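You operate a simulated robot arm through the tools that you are given. There is no shell and no other tool. Be economical: measure what you need, move in short steps, check, and stop when the job is done.

The job below is to be done with a simulated robot arm. You get a single attempt, and the scene is never put back.

Task
Three sock balls wait by the sorter: sort them in by wash label, then close and lock it.
Fine: cover shut, orange knob at LOCK.

The check looks at the end state, three seconds after you hand in, the way a careful person would. Anything else that was tipped, shoved, dropped, spilled or broken makes it a failure. A push-on lid holds only when it is set on centred and level and pressed home; a screw cap is set on level and turned clockwise until tight.

Robot
A 7-joint arm with a two-finger parallel gripper, fixed in place. Base frame: the origin is at the foot of the arm, x ahead of it, y to its left, z up; the work surface is at about z = 900. Lengths are in mm, angles in rad, forces in N, time in s.
With the tool pointing down near the work surface it reaches from about 300 to 680 mm from the base axis. Its first joint turns from -1.152 to 1.152 rad. Payload 1.57 kg.
Tool frame: the origin (TCP) lies between the finger pads and is the grasp point; the fingertips stand 30 mm ahead of it; z points along the fingers, y is the line along which they close. The gripper opens to 110 mm. The fingers are 24 mm wide and 12 mm thick; the gripper's body (48 by 112 mm) begins 78 mm behind the TCP.
Orientation is that of the tool frame in the base frame, as a unit quaternion [x, y, z, w]. With the fingers straight down and closing along the base's y, the tool's x points along the base's -x, its y along +y and its z along -z.

Tools
- The arm moves only by the tool arm_command. Its argument "targets" is a list of rows, each a list of 7 numbers: the turn, a rotation vector about the base's x, y, z in units of 8 degrees (1.0 is 8 degrees), then the shift along the base's x, y, z in units of 30 mm (1.0 is 30 mm), then the closure in counts, from 0 (fully open) to 255 (shut). In form: [[wx, wy, wz, x, y, z, grip], ...]. A call has 1 to 10 rows; each row shifts and turns the commanded pose from where the row before left it. A call with a number of a shift or a turn outside -1 to 1 is refused whole. A row lasts 0.2 s, in which the tool goes at most 50 mm and 0.15 rad; a call with a longer step from one row to the next is refused whole, and so is a gripper value outside its range. Where a pose cannot be reached the arm comes as near as it can. A force on the tool above 40 N (or 10 N above the force at the start of the call, whichever is more), or a blocked arm, ends the call early, and 0.2 s more pass. Each finger travels about 108 mm/s and halts on what it meets, pressing with about 42 N; the grip force reading is that of the motor and also rises with nothing between the fingers. The clock runs only during rows and for 0.2 s after the last one: add rows that do not move to give the fingers time. The reply holds the time, the measured pose of the TCP, the force on the tool along the base axes, the opening and the grip force, in the units named above and with some noise, with the torque about the TCP (base axes, N m) and any sound that the robot's microphone picked up, and new pictures: "views" is both (left out), scene, wrist or none.
- Cameras (640 x 400 px; columns grow to the right, rows downward): "scene" is fixed at [171.5, -391.2, 1416.8]; the picture's right is [0.75, -0.67, 0.00], its down [-0.30, -0.34, -0.89] and it looks along [0.59, 0.66, -0.46] (base axes); focal length 270 px, centre (320, 200). "wrist" rides on the gripper at [70, 16, -141] in the tool frame; the picture's right is [-0.23, 0.97, 0.00], its down [-0.86, -0.20, -0.48] and it looks along [-0.47, -0.11, 0.88] (tool axes); focal length 222 px, centre (320, 200). There is no depth. A picture from a camera that has moved, and an enlarged one, comes with that camera's place and axes in the base frame and with its lens.
- close_up(camera, box): a new picture of the part [left, top, right, bottom] of that camera's present view, enlarged. No time passes.
- job_done(): hands the job in; it is judged then, once.

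Work in short steps. Places have to be worked out from the pictures, the camera data and where the tool is seen: move nearer, look again, correct. Check each grasp and each placing, and mend what went wrong. You have 120 turns and 200 pictures in all, those below and enlarged ones among them. Open the gripper and draw the arm clear of the work before you hand the job in, unless the task says otherwise; then end with one line.

The tools are called as name(argument=value, ...) on one line, values as JSON. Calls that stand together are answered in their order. arm_command: Moves the arm, as the interface text tells. Its arguments: {"type":"object","properties":{"targets":{"type":"array","items":{"type":"array","items":{"type":"number"}}},"views":{"type":"string","enum":["both","scene","wrist","none"]}},"required":["targets"]} The other tools are called the same way: close_up (camera, box) takes an enlarged picture of a part of a camera's view; job_done () hands the job in.

At the start:

```text
clock: 0.0
ee_pos: [356.5, -50.4, 1315.4]
orientation: [-0.001, 1.0, 0.0, 0.0]
ft_force: [1.5, -0.1, -0.5]
moment: [0.01, 0.0, -0.02]
finger_gap: 110.0
finger_force: 0.0
```

scene: 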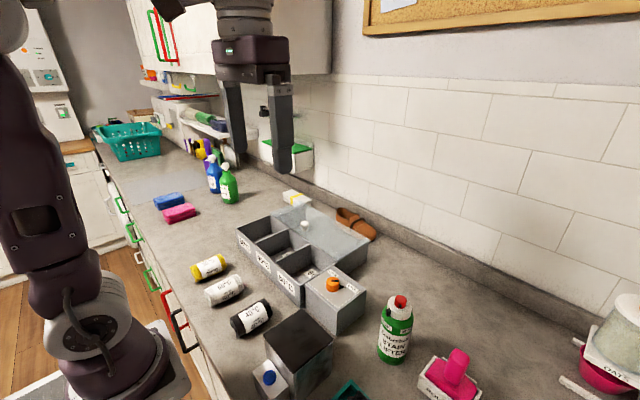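
wrist: 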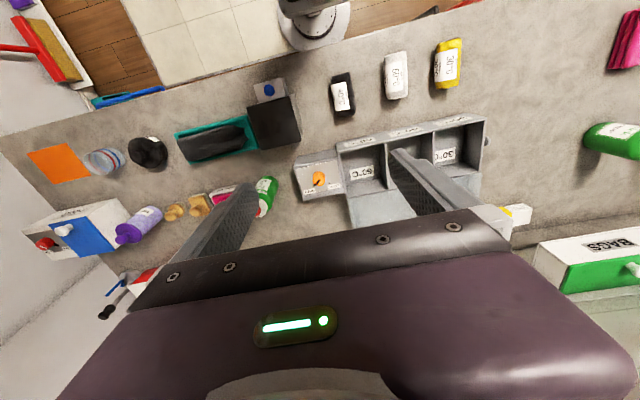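

I'll look closely at the sorter and sock balls in both views first.

close_up(camera="scene", box=[180, 180, 400, 345])

close_up(camera="wrist", box=[280, 30, 520, 230])

```text
2.42 times, centred on (290, 262) of scene
camera zoom: at [171.5, -391.2, 1416.8], right [0.75, -0.67, 0.0], down [-0.3, -0.34, -0.89], along [0.59, 0.66, -0.46], focal length 655 px, centre (393, 48)
```

zoom: 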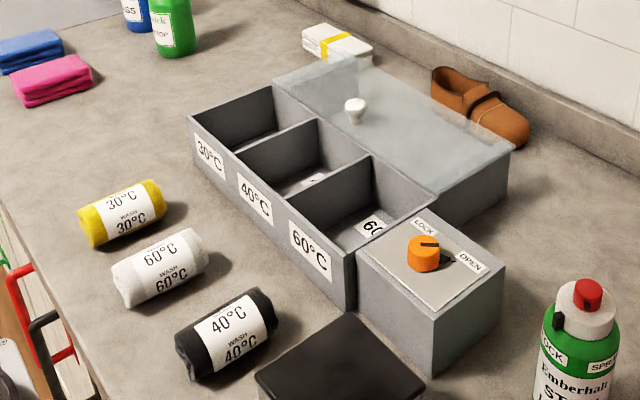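

```text
2.00 times, centred on (400, 130) of wrist
camera zoom: at [286.1, -34.0, 1456.7], right [0.23, 0.97, 0.0], down [0.85, -0.2, 0.48], along [0.47, -0.11, -0.88], focal length 444 px, centre (160, 340)
```

zoom: 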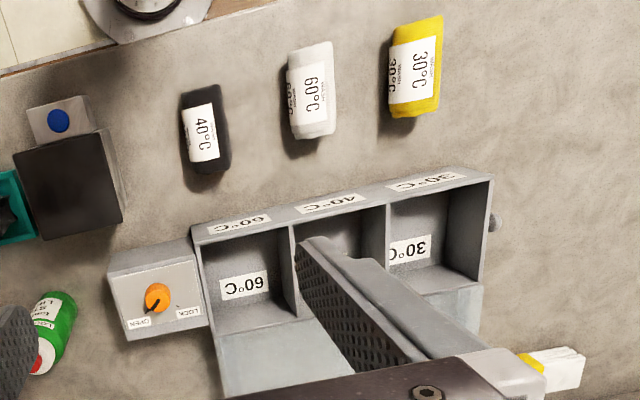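

Estimates: black (329,4), white (317,119), yellow (319,222). The sorter opening spans x 440–559, with bays centred near y 24 (60), 127 (40) and 230 (30), and the sliding cover behind. I'll descend over the black roll for a better look.

arm_command(targets=[[0, 0, 0, -0.115, 0.227, -0.9, 0], [0, 0, 0, -0.115, 0.227, -0.9, 0], [0, 0, 0, -0.115, 0.227, -0.9, 0], [0, 0, 0, -0.115, 0.227, -0.9, 0], [0, 0, 0, -0.115, 0.227, -0.9, 0], [0, 0, 0, -0.115, 0.227, -0.9, 0], [0, 0, 0, -0.115, 0.227, -0.9, 0], [0, 0, 0, -0.115, 0.227, -0.9, 0]], views="both")

```text
clock: 1.8
ee_pos: [327.1, 2.3, 1101.1]
orientation: [0.001, 1.0, 0.0, 0.002]
ft_force: [-0.4, 0.8, 0.1]
moment: [0.0, 0.0, -0.02]
finger_gap: 110.2
finger_force: 0.0
camera wrist: at [256.2, 19.7, 1241.7], right [0.23, 0.97, 0.0], down [0.85, -0.2, 0.48], along [0.47, -0.11, -0.88], focal length 222 px, centre (320, 200)
```

scene: 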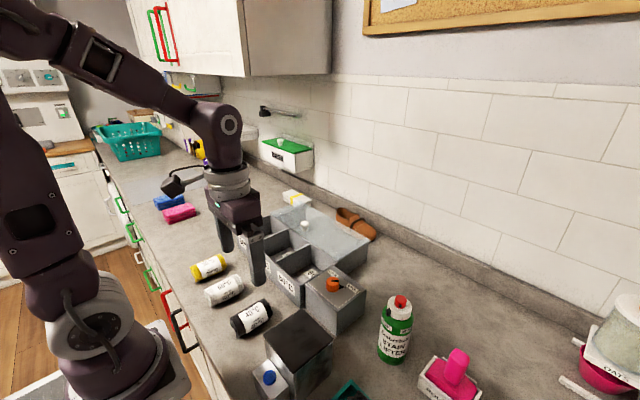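
wrist: 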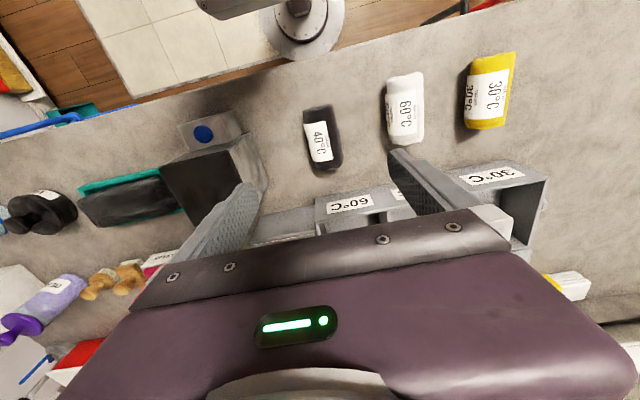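

The black roll is centred at about (330,5), with its axis yawed about -7.6°. I'll turn to match, narrow the opening to about 75 mm to clear the black box, and descend to z≈936.

arm_command(targets=[[0, 0, -0.95, 0.1, 0.11, -0.5, 80], [0, 0, 0, 0, 0, -1, 80], [0, 0, 0, 0, 0, -1, 80], [0, 0, 0, 0, 0, -1, 80], [0, 0, 0, 0, 0, -1, 80], [0, 0, 0, 0, 0, 0, 80]], views="both")

```text
clock: 3.2
ee_pos: [334.6, 7.6, 964.9]
orientation: [0.066, 0.998, 0.0, 0.0]
ft_force: [0.4, -0.3, -0.1]
moment: [0.0, 0.0, 0.0]
finger_gap: 75.6
finger_force: 0.1
camera wrist: at [266.7, 33.0, 1105.8], right [0.35, 0.94, 0.0], down [0.82, -0.31, 0.48], along [0.45, -0.17, -0.88], focal length 222 px, centre (320, 200)
```

scene: 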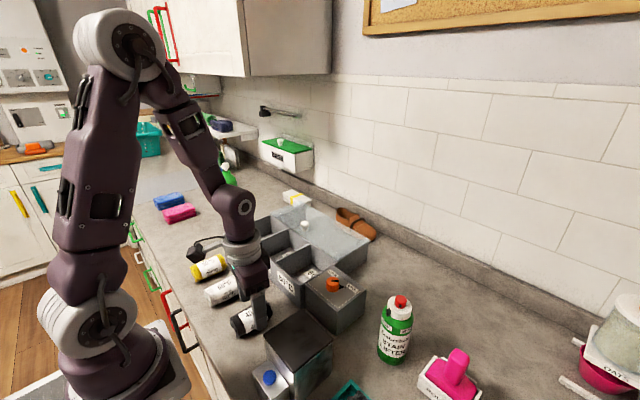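
wrist: 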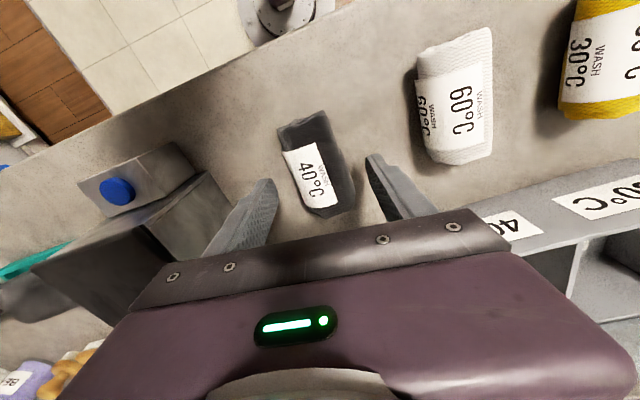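

The roll is centred between the fingers. I'll descend the last 29 mm and close.

arm_command(targets=[[0, 0, 0, -0.15, 0, -0.5, 80], [0, 0, 0, 0, 0, -0.47, 80], [0, 0, 0, 0, 0, 0, 150], [0, 0, 0, 0, 0, 0, 200], [0, 0, 0, 0, 0, 0, 200], [0, 0, 0, 0, 0, 0, 200]], views="wrist")

```text
clock: 4.6
ee_pos: [329.9, 7.5, 933.9]
orientation: [0.065, 0.998, 0.0, 0.001]
ft_force: [-0.7, -0.3, 0.4]
moment: [-0.01, -0.02, 0.03]
finger_gap: 48.4
finger_force: 42.0
camera wrist: at [260.5, 32.6, 1076.4], right [0.35, 0.94, 0.0], down [0.82, -0.31, 0.48], along [0.45, -0.17, -0.88], focal length 222 px, centre (320, 200)
```

wrist: 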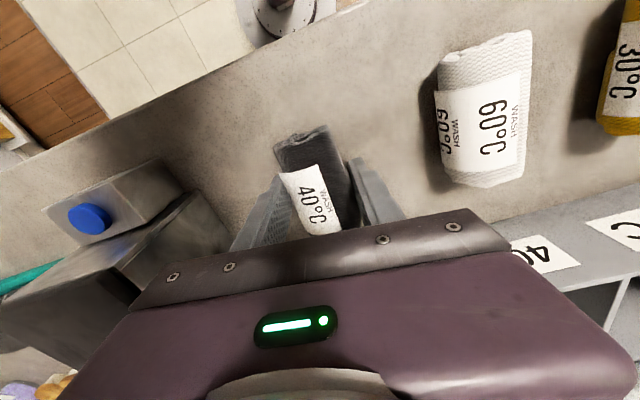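

Grasped with a 48.4 mm gap. I'll lift and carry it over the 40 bay, squaring the yaw.

arm_command(targets=[[0, 0, 0, 0, 0, 1, 200], [0, 0, 0, 0, 0, 1, 200], [0, 0, 0, 0, 0, 1, 200], [0, 0, 0, 0, 0, 1, 200], [0, 0, 0.95, 0.94, 0.665, 0, 200], [0, 0, 0, 0.94, 0.665, 0, 200], [0, 0, 0, 0.94, 0.665, 0, 200], [0, 0, 0, 0.94, 0.665, 0, 200], [0, 0, 0, 0.94, 0.665, 0, 200], [0, 0, 0, 0.94, 0.665, 0, 200]], views="both")

```text
clock: 6.8
ee_pos: [495.1, 125.4, 1056.0]
orientation: [0.0, 1.0, 0.0, -0.001]
ft_force: [0.6, 0.1, -0.1]
moment: [0.01, 0.03, 0.04]
finger_gap: 45.7
finger_force: 42.3
camera wrist: at [424.4, 142.9, 1197.4], right [0.23, 0.97, 0.0], down [0.85, -0.2, 0.48], along [0.47, -0.11, -0.88], focal length 222 px, centre (320, 200)
```

scene: 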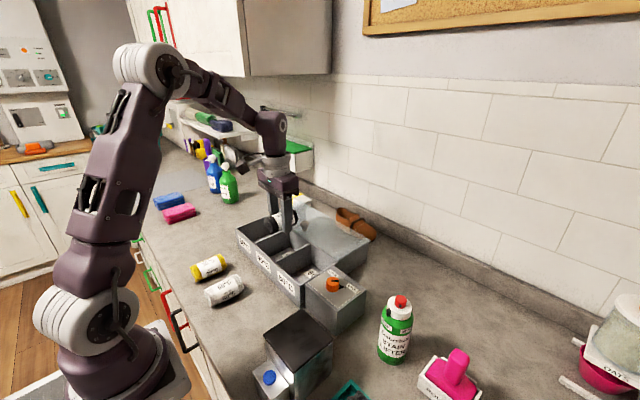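
wrist: 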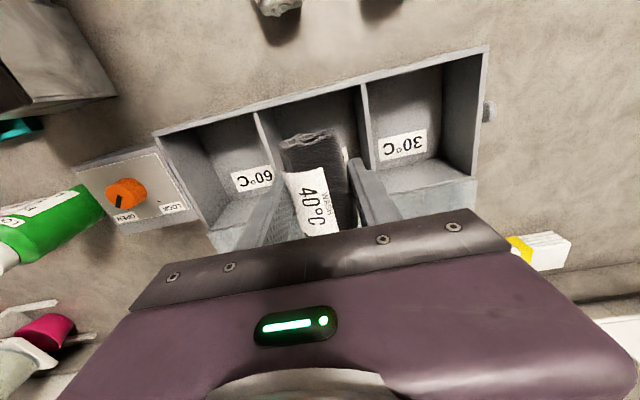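

I'm centred over the 40 bay (divider tops at y 77 and 179). I'll lower it, open slightly and retreat straight up.

arm_command(targets=[[0, 0, 0, 0.1, 0.1, -1, 200], [0, 0, 0, 0, 0, -1, 200], [0, 0, 0, 0, 0, -0.9, 200], [0, 0, 0, 0, 0, -0.5, 200], [0, 0, 0, 0, 0, 0, 200]], views="wrist")

```text
clock: 8.0
ee_pos: [499.3, 128.4, 955.0]
orientation: [0.0, 1.0, 0.0, 0.001]
ft_force: [-0.2, 1.0, -0.5]
moment: [0.01, -0.04, 0.0]
finger_gap: 45.4
finger_force: 41.6
camera wrist: at [428.8, 145.0, 1095.8], right [0.23, 0.97, 0.0], down [0.85, -0.2, 0.48], along [0.47, -0.11, -0.88], focal length 222 px, centre (320, 200)
```

wrist: 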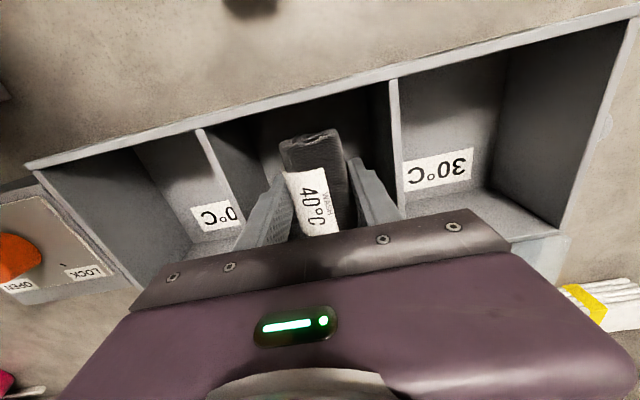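

It fits cleanly, so I'll lower 12 mm more, open to about 62 mm and lift out.

arm_command(targets=[[0, 0, 0, 0, 0, -0.4, 200], [0, 0, 0, 0, 0, 0, 111], [0, 0, 0, 0, 0, 0, 111], [0, 0, 0, 0, 0, 0.7, 111], [0, 0, 0, 0, 0, 1, 111], [0, 0, 0, 0, 0, 1, 111], [0, 0, 0, 0, 0, 1, 111]], views="wrist")

```text
clock: 9.6
ee_pos: [500.4, 128.5, 1052.0]
orientation: [0.0, 1.0, 0.0, 0.0]
ft_force: [-0.2, 0.6, 0.4]
moment: [-0.02, -0.01, 0.03]
finger_gap: 62.2
finger_force: 0.1
camera wrist: at [430.0, 145.6, 1192.8], right [0.23, 0.97, 0.0], down [0.85, -0.2, 0.48], along [0.47, -0.11, -0.88], focal length 222 px, centre (320, 200)
```

wrist: 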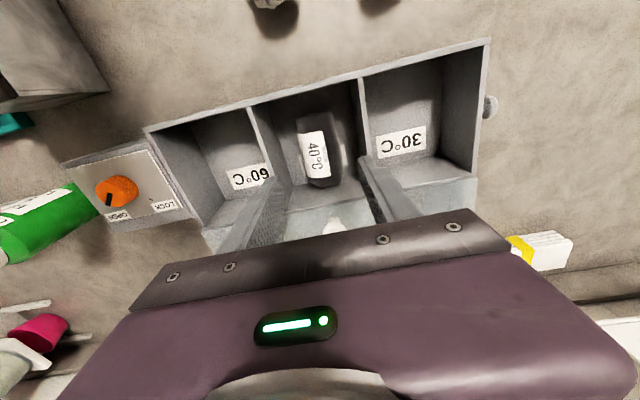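

Black is in the 40 bay. Next I'll move over the white roll.

arm_command(targets=[[0, 0, 0, -1, -0.05, 0, 80], [0, 0, 0, -1, -0.05, 0, 80], [0, 0, 0, -1, -0.05, 0, 60], [0, 0, 0, -1, -0.05, 0, 60], [0, 0, 0, -1, -0.05, 0, 60], [0, 0, 0, -1, -0.05, 0, 60], [0, 0, 0, 0, 0, 0, 60]], views="wrist")

```text
clock: 11.2
ee_pos: [321.1, 122.0, 1052.2]
orientation: [0.0, 1.0, 0.0, 0.001]
ft_force: [0.1, -1.0, -0.7]
moment: [0.02, 0.0, 0.04]
finger_gap: 84.2
finger_force: 0.2
camera wrist: at [249.8, 139.0, 1193.3], right [0.23, 0.97, 0.0], down [0.85, -0.2, 0.48], along [0.47, -0.11, -0.88], focal length 222 px, centre (320, 200)
```

wrist: 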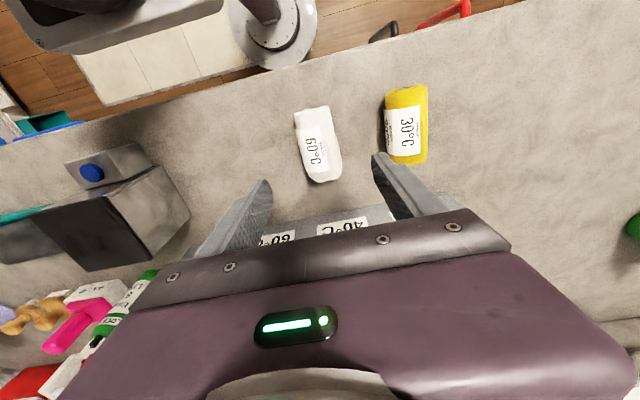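

White is at (317,121), nearly axis-aligned. I'll descend and grip.

arm_command(targets=[[0, 0, -0.25, -0.12, -0.03, -0.9, 60], [0, 0, 0, 0, 0, -1, 60], [0, 0, 0, 0, 0, -1, 60], [0, 0, 0, 0, 0, -1, 60], [0, 0, 0, 0, 0, 0, 60], [0, 0, 0, 0, 0, 0, 120], [0, 0, 0, 0, 0, 0, 200], [0, 0, 0, 0, 0, 0, 200], [0, 0, 0, 0, 0, 0, 200]], views="wrist")

```text
clock: 13.2
ee_pos: [317.2, 119.1, 936.6]
orientation: [0.017, 1.0, -0.001, 0.0]
ft_force: [0.0, -0.8, -0.4]
moment: [0.02, 0.0, -0.04]
finger_gap: 45.9
finger_force: 42.4
camera wrist: at [246.2, 138.1, 1078.0], right [0.26, 0.97, 0.0], down [0.85, -0.23, 0.48], along [0.46, -0.12, -0.88], focal length 222 px, centre (320, 200)
```

wrist: 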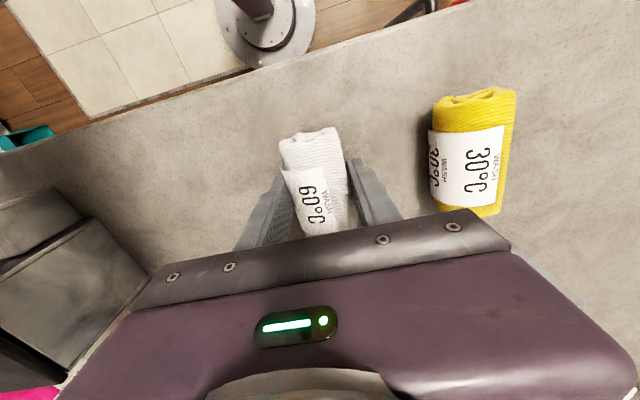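

Gripped. I'll lift and carry it over the 60 bay.

arm_command(targets=[[0, 0, 0, 0, 0, 1, 200], [0, 0, 0, 0, 0, 1, 200], [0, 0, 0, 0, 0, 1, 200], [0, 0, 0, 0, 0, 1, 200], [0, 0, 0.25, 1, -0.525, 0, 200], [0, 0, 0, 1, -0.525, 0, 200], [0, 0, 0, 1, -0.525, 0, 200], [0, 0, 0, 1, -0.525, 0, 200], [0, 0, 0, 1, -0.525, 0, 200], [0, 0, 0, 1, -0.525, 0, 200]], views="wrist")

```text
clock: 15.4
ee_pos: [497.2, 22.7, 1053.6]
orientation: [0.0, 1.0, -0.001, 0.002]
ft_force: [-0.3, 0.9, -1.2]
moment: [0.01, 0.02, 0.01]
finger_gap: 45.3
finger_force: 42.1
camera wrist: at [426.8, 38.8, 1194.5], right [0.23, 0.97, 0.0], down [0.85, -0.2, 0.48], along [0.47, -0.11, -0.88], focal length 222 px, centre (320, 200)
```

wrist: 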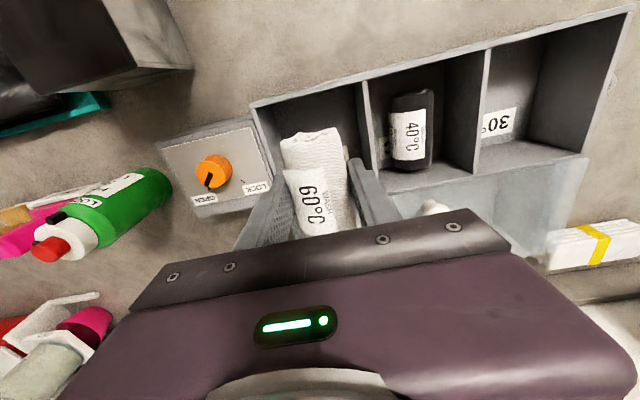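

Bay centre is about y 26. I'll lower, release with the small opening and lift.

arm_command(targets=[[0, 0, 0, 0.08, 0.11, -1, 200], [0, 0, 0, 0, 0, -1, 200], [0, 0, 0, 0, 0, -1, 200], [0, 0, 0, 0, 0, -0.65, 200], [0, 0, 0, 0, 0, 0, 200], [0, 0, 0, 0, 0, 0, 111], [0, 0, 0, 0, 0, 0, 111], [0, 0, 0, 0, 0, 0.7, 111], [0, 0, 0, 0, 0, 1, 111], [0, 0, 0, 0, 0, 1, 111]], views="none")

arm_command(targets=[[0, 0, 0, 0, 0, 1, 111], [0, 0, 0, 0, 0, 0, 111]], views="wrist")

```text
clock: 17.6
ee_pos: [499.5, 32.2, 1026.6]
orientation: [-0.001, 1.0, 0.0, 0.001]
ft_force: [0.4, -0.4, -0.7]
moment: [0.02, -0.03, -0.04]
finger_gap: 62.2
finger_force: 0.0
```

```text
clock: 18.2
ee_pos: [499.8, 29.3, 1056.4]
orientation: [0.0, 1.0, 0.0, 0.001]
ft_force: [-0.4, -0.2, -0.5]
moment: [0.01, 0.01, 0.0]
finger_gap: 62.6
finger_force: 0.2
camera wrist: at [429.4, 46.7, 1197.4], right [0.23, 0.97, 0.0], down [0.85, -0.2, 0.48], along [0.47, -0.11, -0.88], focal length 222 px, centre (320, 200)
```

wrist: 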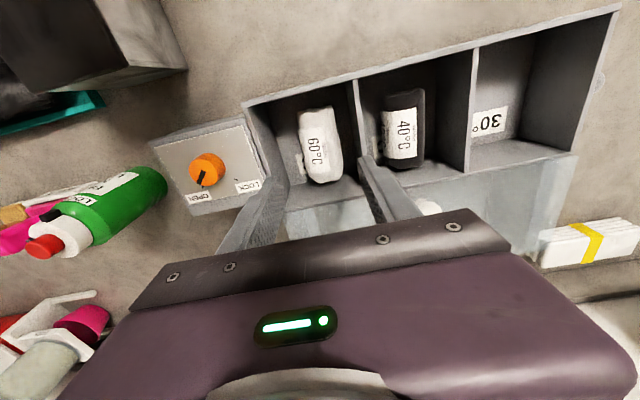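

White is in the 60 bay. Now I'll go to the yellow roll.

arm_command(targets=[[0, 0, 0, -0.86, 0.92, 0, 80], [0, 0, 0, -0.86, 0.92, 0, 60], [0, 0, 0, -0.86, 0.92, 0, 60], [0, 0, 0, -0.86, 0.92, 0, 60], [0, 0, 0, -0.86, 0.92, 0, 60], [0, 0, 0, -0.86, 0.92, 0, 60], [0, 0, 0, -0.86, 0.92, 0, 60], [0, 0, 0, 0, 0, 0, 60]], views="wrist")

```text
clock: 20.0
ee_pos: [317.4, 222.6, 1053.4]
orientation: [-0.001, 1.0, 0.0, 0.001]
ft_force: [-0.8, -0.8, 0.2]
moment: [-0.03, 0.01, 0.02]
finger_gap: 84.4
finger_force: 0.1
camera wrist: at [247.3, 238.7, 1195.0], right [0.23, 0.97, 0.0], down [0.85, -0.2, 0.48], along [0.47, -0.11, -0.88], focal length 222 px, centre (320, 200)
```

wrist: 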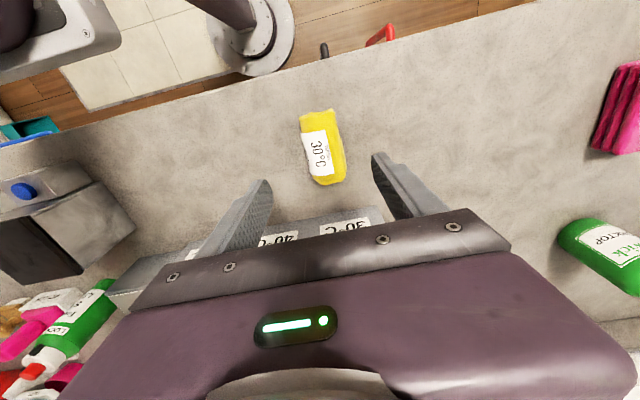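

Yellow is at about (320,225). I'll descend and grip.

arm_command(targets=[[0, 0, -0.2, 0.09, 0.1, -0.93, 60], [0, 0, 0, 0, 0, -1, 60], [0, 0, 0, 0, 0, -1, 60], [0, 0, 0, 0, 0, -1, 60], [0, 0, 0, 0, 0, 0, 60], [0, 0, 0, 0, 0, 0, 120], [0, 0, 0, 0, 0, 0, 200], [0, 0, 0, 0, 0, 0, 200], [0, 0, 0, 0, 0, 0, 200]], views="wrist")

```text
clock: 22.0
ee_pos: [319.8, 224.9, 937.2]
orientation: [0.014, 1.0, 0.0, 0.001]
ft_force: [0.0, -0.2, 0.7]
moment: [-0.01, 0.02, 0.0]
finger_gap: 46.0
finger_force: 42.3
camera wrist: at [249.5, 243.8, 1079.4], right [0.25, 0.97, 0.0], down [0.85, -0.22, 0.48], along [0.46, -0.12, -0.88], focal length 222 px, centre (320, 200)
```

wrist: 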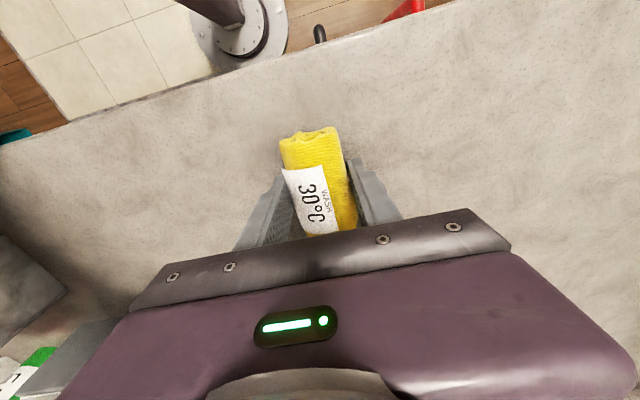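

Gripped. I'll lift and carry it over the 30 bay (y≈230).

arm_command(targets=[[0, 0, 0, 0, 0, 1, 200], [0, 0, 0, 0, 0, 1, 200], [0, 0, 0, 0, 0, 1, 200], [0, 0, 0, 0, 0, 1, 200], [0, 0, 0.2, 0.99, 0.03, 0, 200], [0, 0, 0, 0.99, 0.03, 0, 200], [0, 0, 0, 0.99, 0.03, 0, 200], [0, 0, 0, 0.99, 0.03, 0, 200], [0, 0, 0, 0.99, 0.03, 0, 200], [0, 0, 0, 0.99, 0.03, 0, 200]], views="wrist")

```text
clock: 24.2
ee_pos: [499.8, 229.0, 1061.2]
orientation: [-0.001, 1.0, 0.0, 0.001]
ft_force: [-0.4, -0.5, -0.3]
moment: [-0.01, 0.0, 0.01]
finger_gap: 45.4
finger_force: 41.6
camera wrist: at [428.6, 245.9, 1201.5], right [0.23, 0.97, 0.0], down [0.85, -0.2, 0.48], along [0.47, -0.11, -0.88], focal length 222 px, centre (320, 200)
```

wrist: 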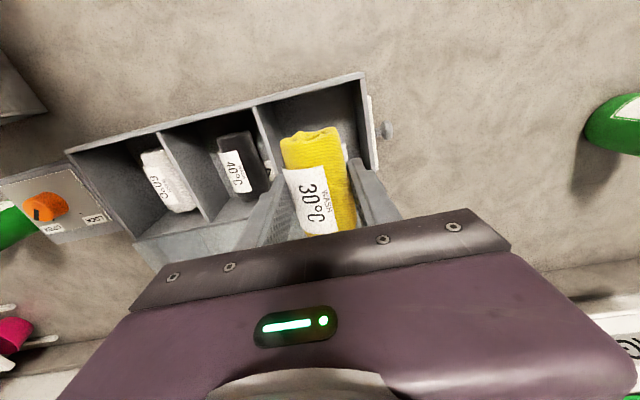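

Bay centre is about y 232. I'll lower, release and lift.

arm_command(targets=[[0, 0, 0, 0, 0.06, -1, 200], [0, 0, 0, 0, 0, -1, 200], [0, 0, 0, 0, 0, -1, 200], [0, 0, 0, 0, 0, -0.9, 200], [0, 0, 0, 0, 0, 0, 200], [0, 0, 0, 0, 0, 0, 111], [0, 0, 0, 0, 0, 0, 111], [0, 0, 0, 0, 0, 0.7, 111], [0, 0, 0, 0, 0, 1, 111], [0, 0, 0, 0, 0, 1, 111]], views="none")

arm_command(targets=[[0, 0, 0, -0.7, -0.8, 1, 0], [0, 0, 0, -0.7, -0.8, 1, 0], [0, 0, 0, -0.7, -0.8, 1, 0], [0, 0, 0, -0.7, -0.8, 1, 0], [0, 0, 0, 0, 0, 0, 0]], views="both")

```text
clock: 25.3
ee_pos: [498.8, 233.4, 943.1]
orientation: [-0.001, 1.0, 0.001, 0.003]
ft_force: [-4.0, -1.2, 10.3]
moment: [-0.03, 0.19, 0.12]
finger_gap: 45.4
finger_force: 42.3
stopped in row 5: the force on the tool passed its limit at 49 N (the readings are from after the stop); the commanded pose is now the measured one
```

```text
clock: 25.8
ee_pos: [478.2, 225.8, 975.8]
orientation: [-0.008, 1.0, 0.019, 0.012]
ft_force: [3.9, 49.6, -4.0]
moment: [0.21, -0.08, -0.4]
finger_gap: 65.8
finger_force: 0.1
stopped in row 2: the force on the tool passed its limit at 89 N (the readings are from after the stop); the commanded pose is now the measured one
camera wrist: at [404.0, 235.6, 1115.3], right [0.21, 0.98, 0.04], down [0.85, -0.2, 0.49], along [0.49, -0.07, -0.87], focal length 222 px, centre (320, 200)
```

scene: 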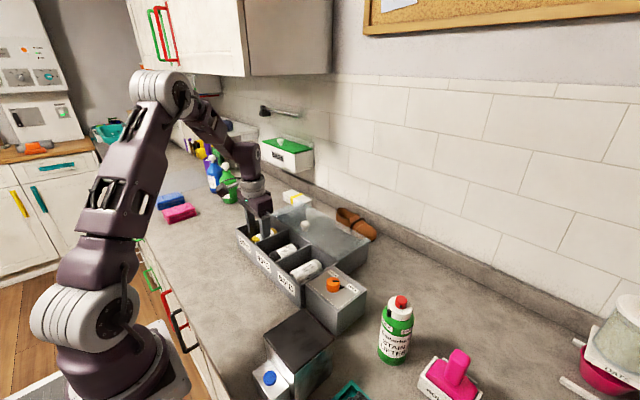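
wrist: 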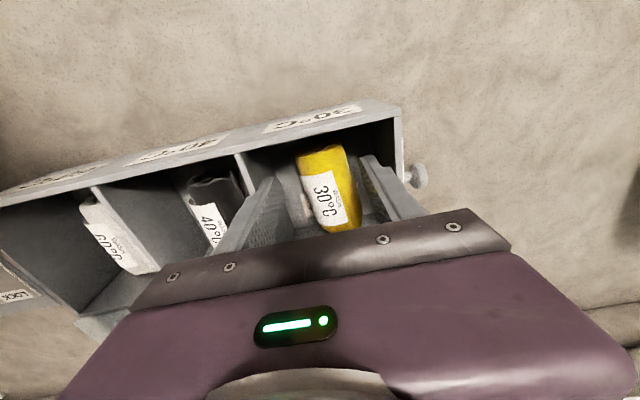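

The hand bumped the divider because I chained those calls: the finger is pressing on the 30/40 divider. I'll back off in +y first to relieve the load.

arm_command(targets=[[0, 0, 0, 0, 0.25, 0, 105], [0, 0, 0, 0, 0, 0, 105]], views="wrist")

```text
clock: 26.4
ee_pos: [478.0, 223.4, 974.9]
orientation: [-0.006, 1.0, 0.011, 0.009]
ft_force: [3.7, 4.3, -0.9]
moment: [0.06, 0.01, 0.14]
finger_gap: 60.9
finger_force: 0.1
camera wrist: at [405.1, 236.2, 1115.0], right [0.22, 0.98, 0.02], down [0.85, -0.2, 0.49], along [0.48, -0.09, -0.87], focal length 222 px, centre (320, 200)
```

wrist: 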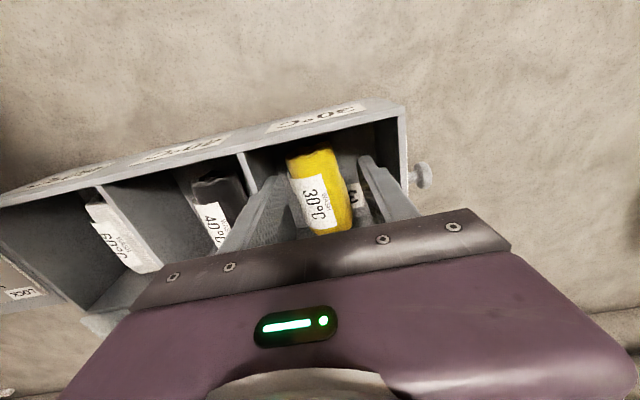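

Mostly relieved. I'll shift a little more in +y, then go straight up.

arm_command(targets=[[0, 0, 0, 0, 0.15, 0, 105], [0, 0, 0, 0, 0, 0.5, 105], [0, 0, 0, 0, 0, 1, 105], [0, 0, 0, 0, 0, 1, 105], [-0.15, 0.12, -0.08, 0, 0, 1, 105], [0, 0, 0, 0, 0, 0, 105]], views="both")

```text
clock: 27.8
ee_pos: [477.9, 227.7, 1080.5]
orientation: [-0.001, 1.0, 0.001, 0.001]
ft_force: [-1.0, -0.1, 0.0]
moment: [-0.02, 0.01, -0.01]
finger_gap: 64.6
finger_force: 0.1
camera wrist: at [408.0, 244.2, 1221.6], right [0.23, 0.97, 0.0], down [0.85, -0.2, 0.48], along [0.47, -0.11, -0.88], focal length 222 px, centre (320, 200)
```

scene: 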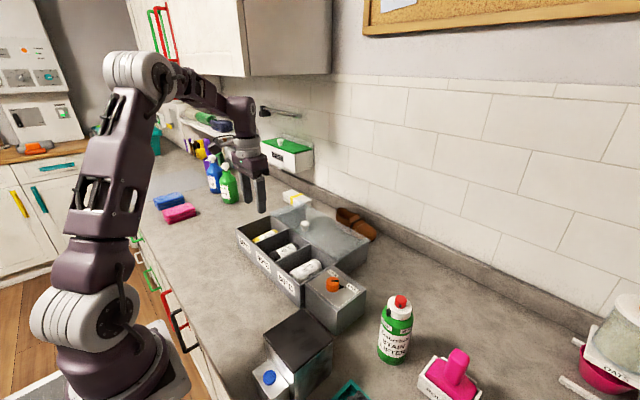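
wrist: 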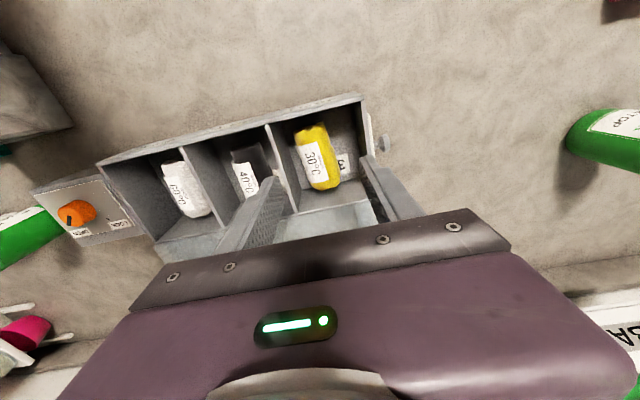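

The sorter seems not to have moved. I'll check closely, and study the cover and lock.

close_up(camera="scene", box=[220, 180, 400, 340])

close_up(camera="scene", box=[290, 260, 380, 320])

close_up(camera="wrist", box=[20, 80, 420, 280])

```text
2.50 times, centred on (310, 260) of scene
camera zoom: at [171.4, -391.2, 1416.8], right [0.75, -0.67, 0.0], down [-0.3, -0.34, -0.89], along [0.59, 0.66, -0.46], focal length 676 px, centre (345, 50)
```

zoom: 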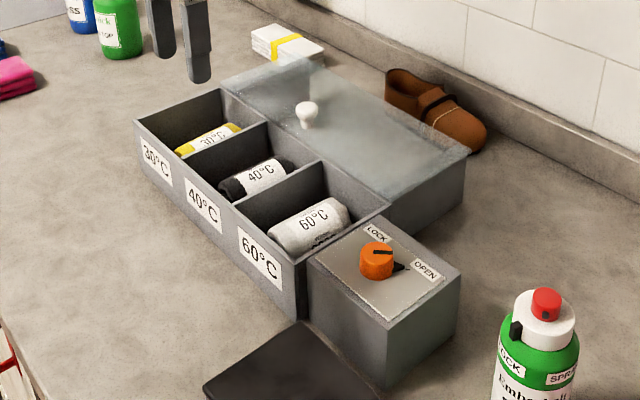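

```text
6.67 times, centred on (335, 290) of scene
camera zoom: at [171.4, -391.2, 1416.8], right [0.75, -0.67, 0.0], down [-0.3, -0.34, -0.89], along [0.59, 0.66, -0.46], focal length 1802 px, centre (220, -400)
```

zoom: 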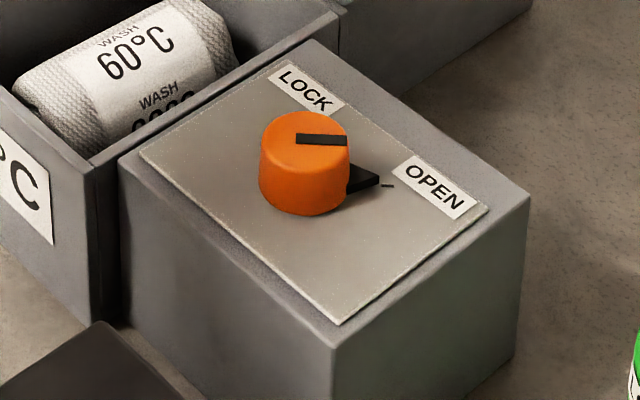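

```text
1.60 times, centred on (220, 180) of wrist
camera zoom: at [408.0, 244.2, 1221.6], right [0.23, 0.97, 0.0], down [0.85, -0.2, 0.48], along [0.47, -0.11, -0.88], focal length 355 px, centre (480, 232)
```

zoom: 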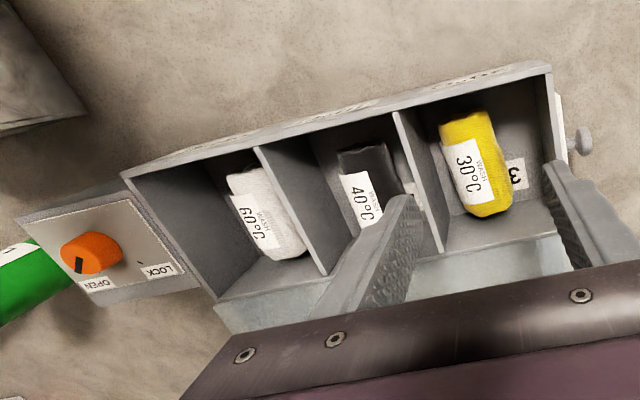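

There's a small knob on the sorter's left outer wall. I'll move the hand left to inspect it before sliding the cover.

arm_command(targets=[[0, 0, 0, -0.8, 0.9, 0.3, 111], [0, 0, 0, -0.8, 0.9, 0, 200], [0, 0, 0, -0.8, 0.9, 0, 255], [0, 0, 0, -0.8, 0.9, 0, 255], [0, 0, 0, 0, 0, 0, 255]], views="wrist")

close_up(camera="wrist", box=[140, 100, 400, 260])

```text
clock: 29.0
ee_pos: [383.1, 340.6, 1089.6]
orientation: [0.0, 1.0, 0.002, 0.0]
ft_force: [-1.0, 0.5, 0.2]
moment: [0.0, 0.01, -0.02]
finger_gap: 0.4
finger_force: 20.7
camera wrist: at [312.3, 357.0, 1230.7], right [0.23, 0.97, 0.0], down [0.85, -0.2, 0.48], along [0.47, -0.11, -0.88], focal length 222 px, centre (320, 200)
```

wrist: 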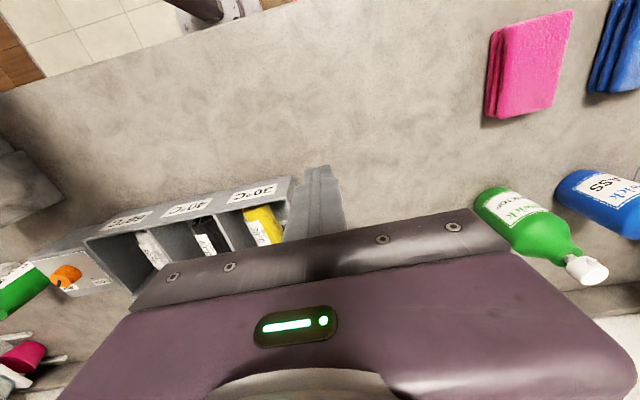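

```text
2.46 times, centred on (270, 180) of wrist
camera zoom: at [312.3, 357.0, 1230.7], right [0.23, 0.97, 0.0], down [0.85, -0.2, 0.48], along [0.47, -0.11, -0.88], focal length 547 px, centre (443, 249)
```

zoom: 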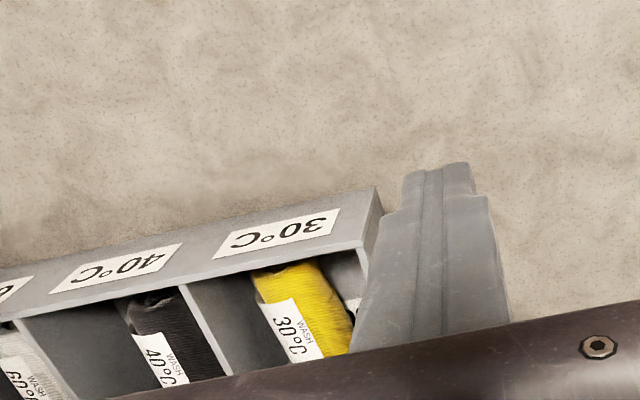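

The fingers hide it. I'll move further +x and +y to look at that side face.

arm_command(targets=[[0, 0, 0, 0.9, 0.3, 0, 255], [0, 0, 0, 0.9, 0.3, 0, 255], [0, 0, 0, 0.9, 0.3, 0, 255], [0, 0, 0, 0, 0, -0.6, 255], [0, 0, 0, 0, 0, 0, 255]], views="wrist")

close_up(camera="wrist", box=[140, 80, 340, 240])

```text
clock: 30.2
ee_pos: [461.2, 367.0, 1072.0]
orientation: [0.0, 1.0, 0.002, 0.0]
ft_force: [-0.3, 0.4, -0.3]
moment: [0.02, 0.0, -0.02]
finger_gap: 0.0
finger_force: 21.5
camera wrist: at [390.9, 382.4, 1212.5], right [0.23, 0.97, 0.0], down [0.85, -0.2, 0.48], along [0.47, -0.11, -0.88], focal length 222 px, centre (320, 200)
```

wrist: 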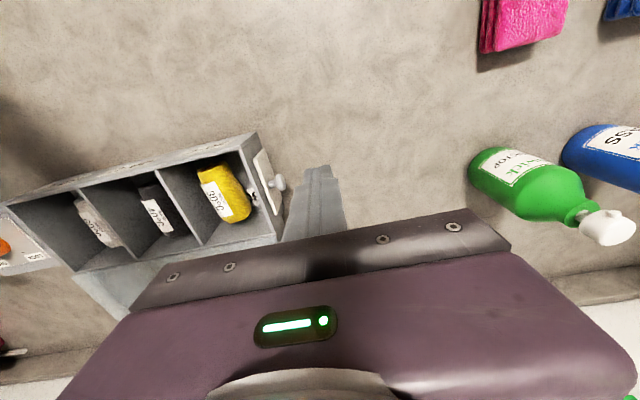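

```text
2.50 times, centred on (240, 160) of wrist
camera zoom: at [390.9, 382.4, 1212.5], right [0.23, 0.97, 0.0], down [0.85, -0.2, 0.48], along [0.47, -0.11, -0.88], focal length 555 px, centre (520, 300)
```

zoom: 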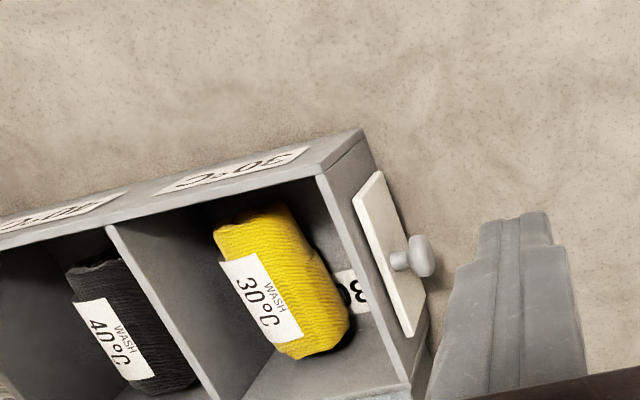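

That is just a side hatch plate, shut and not part of this job. Now I'll go high above the sorter to view the cover and the orange knob with the fingers closed.

arm_command(targets=[[0, 0, 0, 0.2, -1, 0.3, 255], [0, 0, 0, 0.2, -1, 0.3, 255], [0, 0, 0, 0.2, -1, 0.3, 255], [0, 0, 0, 0.2, -1, 0.3, 255], [0, 0, 0, 0.2, -1, 0.3, 255], [0, 0, 0, 0.2, -1, 0.3, 255], [0, 0, 0, 0.2, -1, 0.3, 255], [0, 0, 0, 0.2, -1, 0.2, 255], [0, 0, 0, 0.2, -1, 0.2, 255], [0, 0, 0, 0.2, -1, 0, 255]], views="wrist")

close_up(camera="wrist", box=[120, 60, 480, 260])

```text
clock: 32.4
ee_pos: [522.1, 63.5, 1147.2]
orientation: [0.0, 1.0, 0.002, 0.0]
ft_force: [0.1, 0.0, -0.6]
moment: [0.0, -0.01, 0.02]
finger_gap: 0.1
finger_force: 21.5
camera wrist: at [452.4, 79.6, 1287.6], right [0.23, 0.97, 0.0], down [0.85, -0.2, 0.48], along [0.47, -0.11, -0.88], focal length 222 px, centre (320, 200)
```

wrist: 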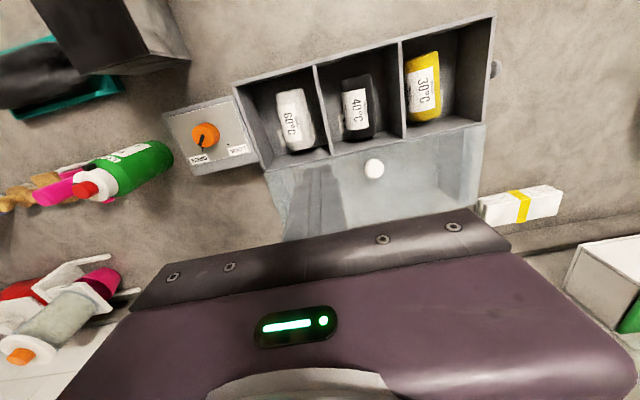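

```text
1.78 times, centred on (300, 160) of wrist
camera zoom: at [452.4, 79.6, 1287.6], right [0.23, 0.97, 0.0], down [0.85, -0.2, 0.48], along [0.47, -0.11, -0.88], focal length 395 px, centre (356, 271)
```

zoom: 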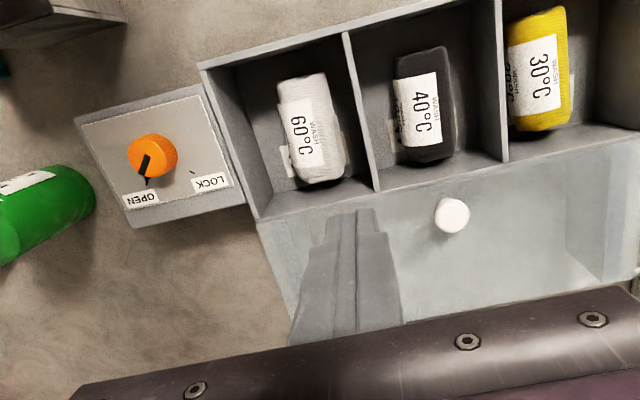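

The cover knob triangulates to about (575,126), top z≈1003 and base ≈975. I'll position above it with a 60 mm gap.

arm_command(targets=[[0, 0, 0, 0.59, 0.7, 0, 116], [0, 0, 0, 0.59, 0.7, 0, 116], [0, 0, 0, 0.59, 0.7, -0.9, 116], [0, 0, 0, 0, 0, -1, 116], [0, 0, 0, 0, 0, -1, 116], [0, 0, 0, 0, 0, 0, 116]], views="both")

close_up(camera="scene", box=[230, 160, 390, 300])

```text
clock: 33.8
ee_pos: [574.4, 129.0, 1057.1]
orientation: [0.0, 1.0, 0.001, 0.0]
ft_force: [0.5, 0.8, -0.1]
moment: [0.01, -0.01, -0.02]
finger_gap: 60.0
finger_force: 0.0
camera wrist: at [504.4, 145.1, 1198.1], right [0.23, 0.97, 0.0], down [0.85, -0.2, 0.48], along [0.47, -0.11, -0.88], focal length 222 px, centre (320, 200)
```

scene: 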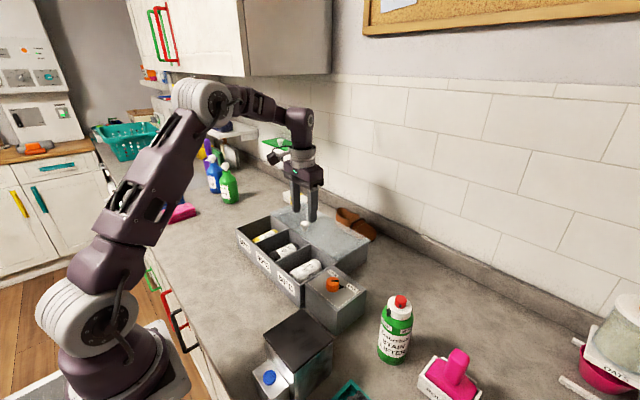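
wrist: 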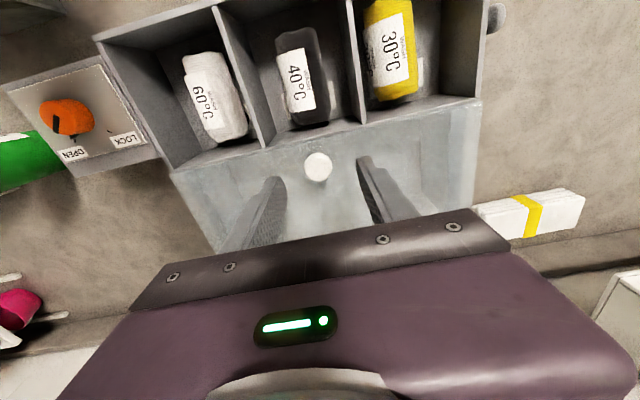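

```text
2.86 times, centred on (310, 230) of scene
camera zoom: at [171.5, -391.2, 1416.8], right [0.75, -0.67, 0.0], down [-0.3, -0.34, -0.89], along [0.59, 0.66, -0.46], focal length 772 px, centre (349, 114)
```

zoom: 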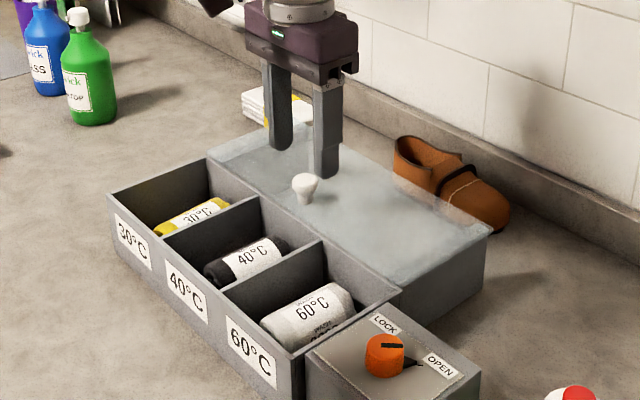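

The knob is at (575,127). I'll descend to TCP z≈1011 and close on it.

arm_command(targets=[[0, 0, 0, 0, -0.07, -0.8, 116], [0, 0, 0, 0, 0, -0.73, 116], [0, 0, 0, 0, 0, 0, 116], [0, 0, 0, 0, 0, 0, 180], [0, 0, 0, 0, 0, 0, 220], [0, 0, 0, 0, 0, 0, 220]], views="both")

```text
clock: 35.2
ee_pos: [573.9, 126.9, 1011.7]
orientation: [0.001, 1.0, 0.001, 0.0]
ft_force: [0.3, 8.6, -3.9]
moment: [0.06, -0.19, -0.02]
finger_gap: 25.1
finger_force: 36.5
camera wrist: at [503.9, 143.4, 1153.5], right [0.23, 0.97, 0.0], down [0.85, -0.2, 0.48], along [0.47, -0.1, -0.88], focal length 222 px, centre (320, 200)
```

scene: 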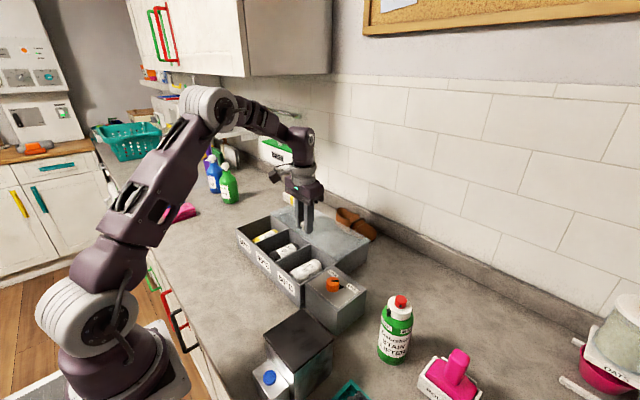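
wrist: 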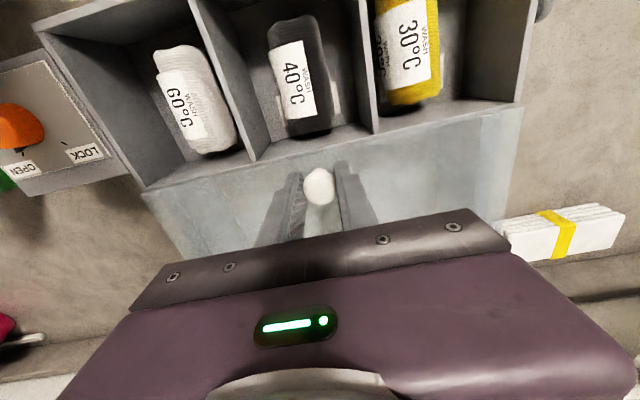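

The knob is gripped (25 mm). I'll pull toward -x with a small first step and watch the force.

arm_command(targets=[[0, 0, 0, -0.2, 0.03, 0, 220], [0, 0, 0, -0.4, 0, 0, 220], [0, 0, 0, -0.4, 0, 0, 220], [0, 0, 0, 0, 0, 0, 220]], views="wrist")

```text
clock: 36.2
ee_pos: [545.1, 126.3, 1012.4]
orientation: [0.001, 1.0, 0.003, 0.001]
ft_force: [0.5, 12.9, 19.2]
moment: [0.03, 0.38, 0.04]
finger_gap: 25.0
finger_force: 36.5
camera wrist: at [474.3, 143.4, 1153.3], right [0.23, 0.97, 0.01], down [0.85, -0.2, 0.48], along [0.47, -0.1, -0.88], focal length 222 px, centre (320, 200)
```

wrist: 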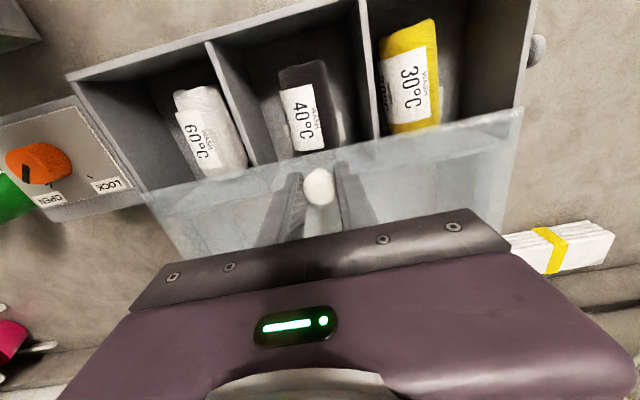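

The cover slides. I'll continue with small relief corrections (+y and +z).

arm_command(targets=[[0, 0, 0, -0.4, 0.03, 0.03, 220], [0, 0, 0, -0.4, 0, 0, 220], [0, 0, 0, -0.4, 0, 0, 220], [0, 0, 0, -0.4, 0, 0, 220], [0, 0, 0, 0, 0, 0, 220]], views="wrist")

```text
clock: 37.4
ee_pos: [496.3, 128.2, 1012.2]
orientation: [0.0, 1.0, 0.002, -0.001]
ft_force: [0.1, 18.4, -11.3]
moment: [0.05, 0.73, 0.02]
finger_gap: 24.6
finger_force: 36.4
camera wrist: at [426.3, 143.6, 1153.6], right [0.23, 0.97, 0.0], down [0.86, -0.2, 0.48], along [0.46, -0.11, -0.88], focal length 222 px, centre (320, 200)
```

wrist: 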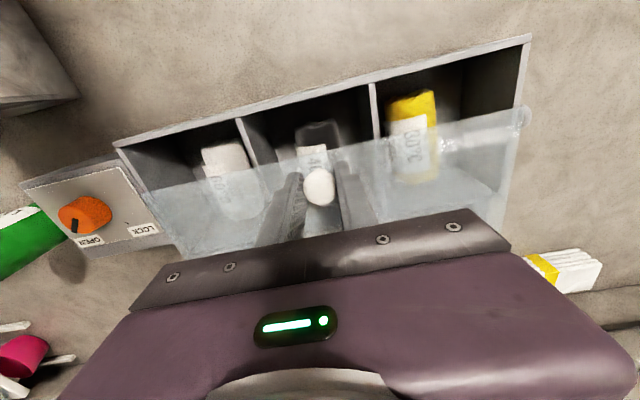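

Sliding well. I'll add a slightly larger +y relief and go the next stretch.

arm_command(targets=[[0, 0, 0, -0.2, 0.07, -0.02, 220], [0, 0, 0, -0.4, 0, 0, 220], [0, 0, 0, -0.3, 0, 0, 220], [0, 0, 0, 0, 0, 0, 220]], views="wrist")

```text
clock: 38.4
ee_pos: [468.9, 127.6, 1012.7]
orientation: [0.0, 1.0, -0.001, -0.002]
ft_force: [0.1, -8.3, -29.6]
moment: [0.02, 0.06, 0.0]
finger_gap: 25.2
finger_force: 35.9
camera wrist: at [399.8, 144.2, 1154.0], right [0.23, 0.97, 0.0], down [0.86, -0.2, 0.48], along [0.46, -0.11, -0.88], focal length 222 px, centre (320, 200)
```

wrist: 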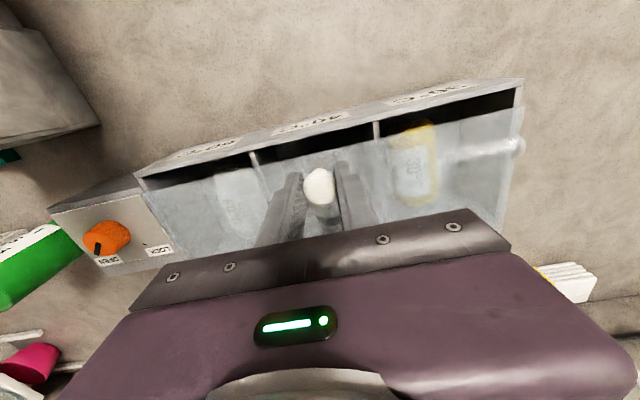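

About 15 mm of gap is left. I'll ease down slightly and go to the stop in small steps.

arm_command(targets=[[0, 0, 0, -0.1, -0.02, -0.05, 220], [0, 0, 0, -0.2, 0, 0, 220], [0, 0, 0, -0.15, 0, 0, 220], [0, 0, 0, 0, 0, 0, 220]], views="wrist")

close_up(camera="wrist", box=[40, 60, 560, 280])

```text
clock: 39.4
ee_pos: [457.9, 128.3, 1012.3]
orientation: [0.001, 1.0, 0.002, 0.002]
ft_force: [0.5, -19.5, 12.7]
moment: [-0.15, -0.87, -0.02]
finger_gap: 25.1
finger_force: 36.8
camera wrist: at [387.1, 143.8, 1153.8], right [0.23, 0.97, 0.0], down [0.85, -0.2, 0.48], along [0.47, -0.11, -0.88], focal length 222 px, centre (320, 200)
```

wrist: 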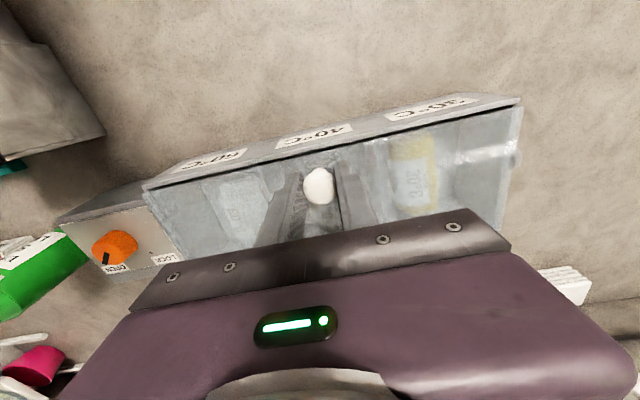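

```text
1.23 times, centred on (300, 170) of wrist
camera zoom: at [387.1, 143.8, 1153.8], right [0.23, 0.97, 0.0], down [0.85, -0.2, 0.48], along [0.47, -0.11, -0.88], focal length 273 px, centre (345, 237)
```

zoom: 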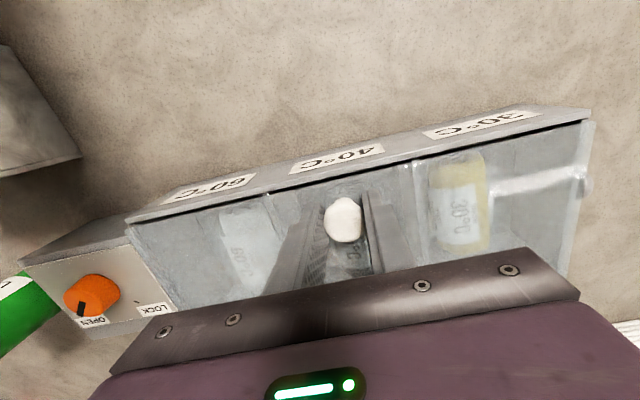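

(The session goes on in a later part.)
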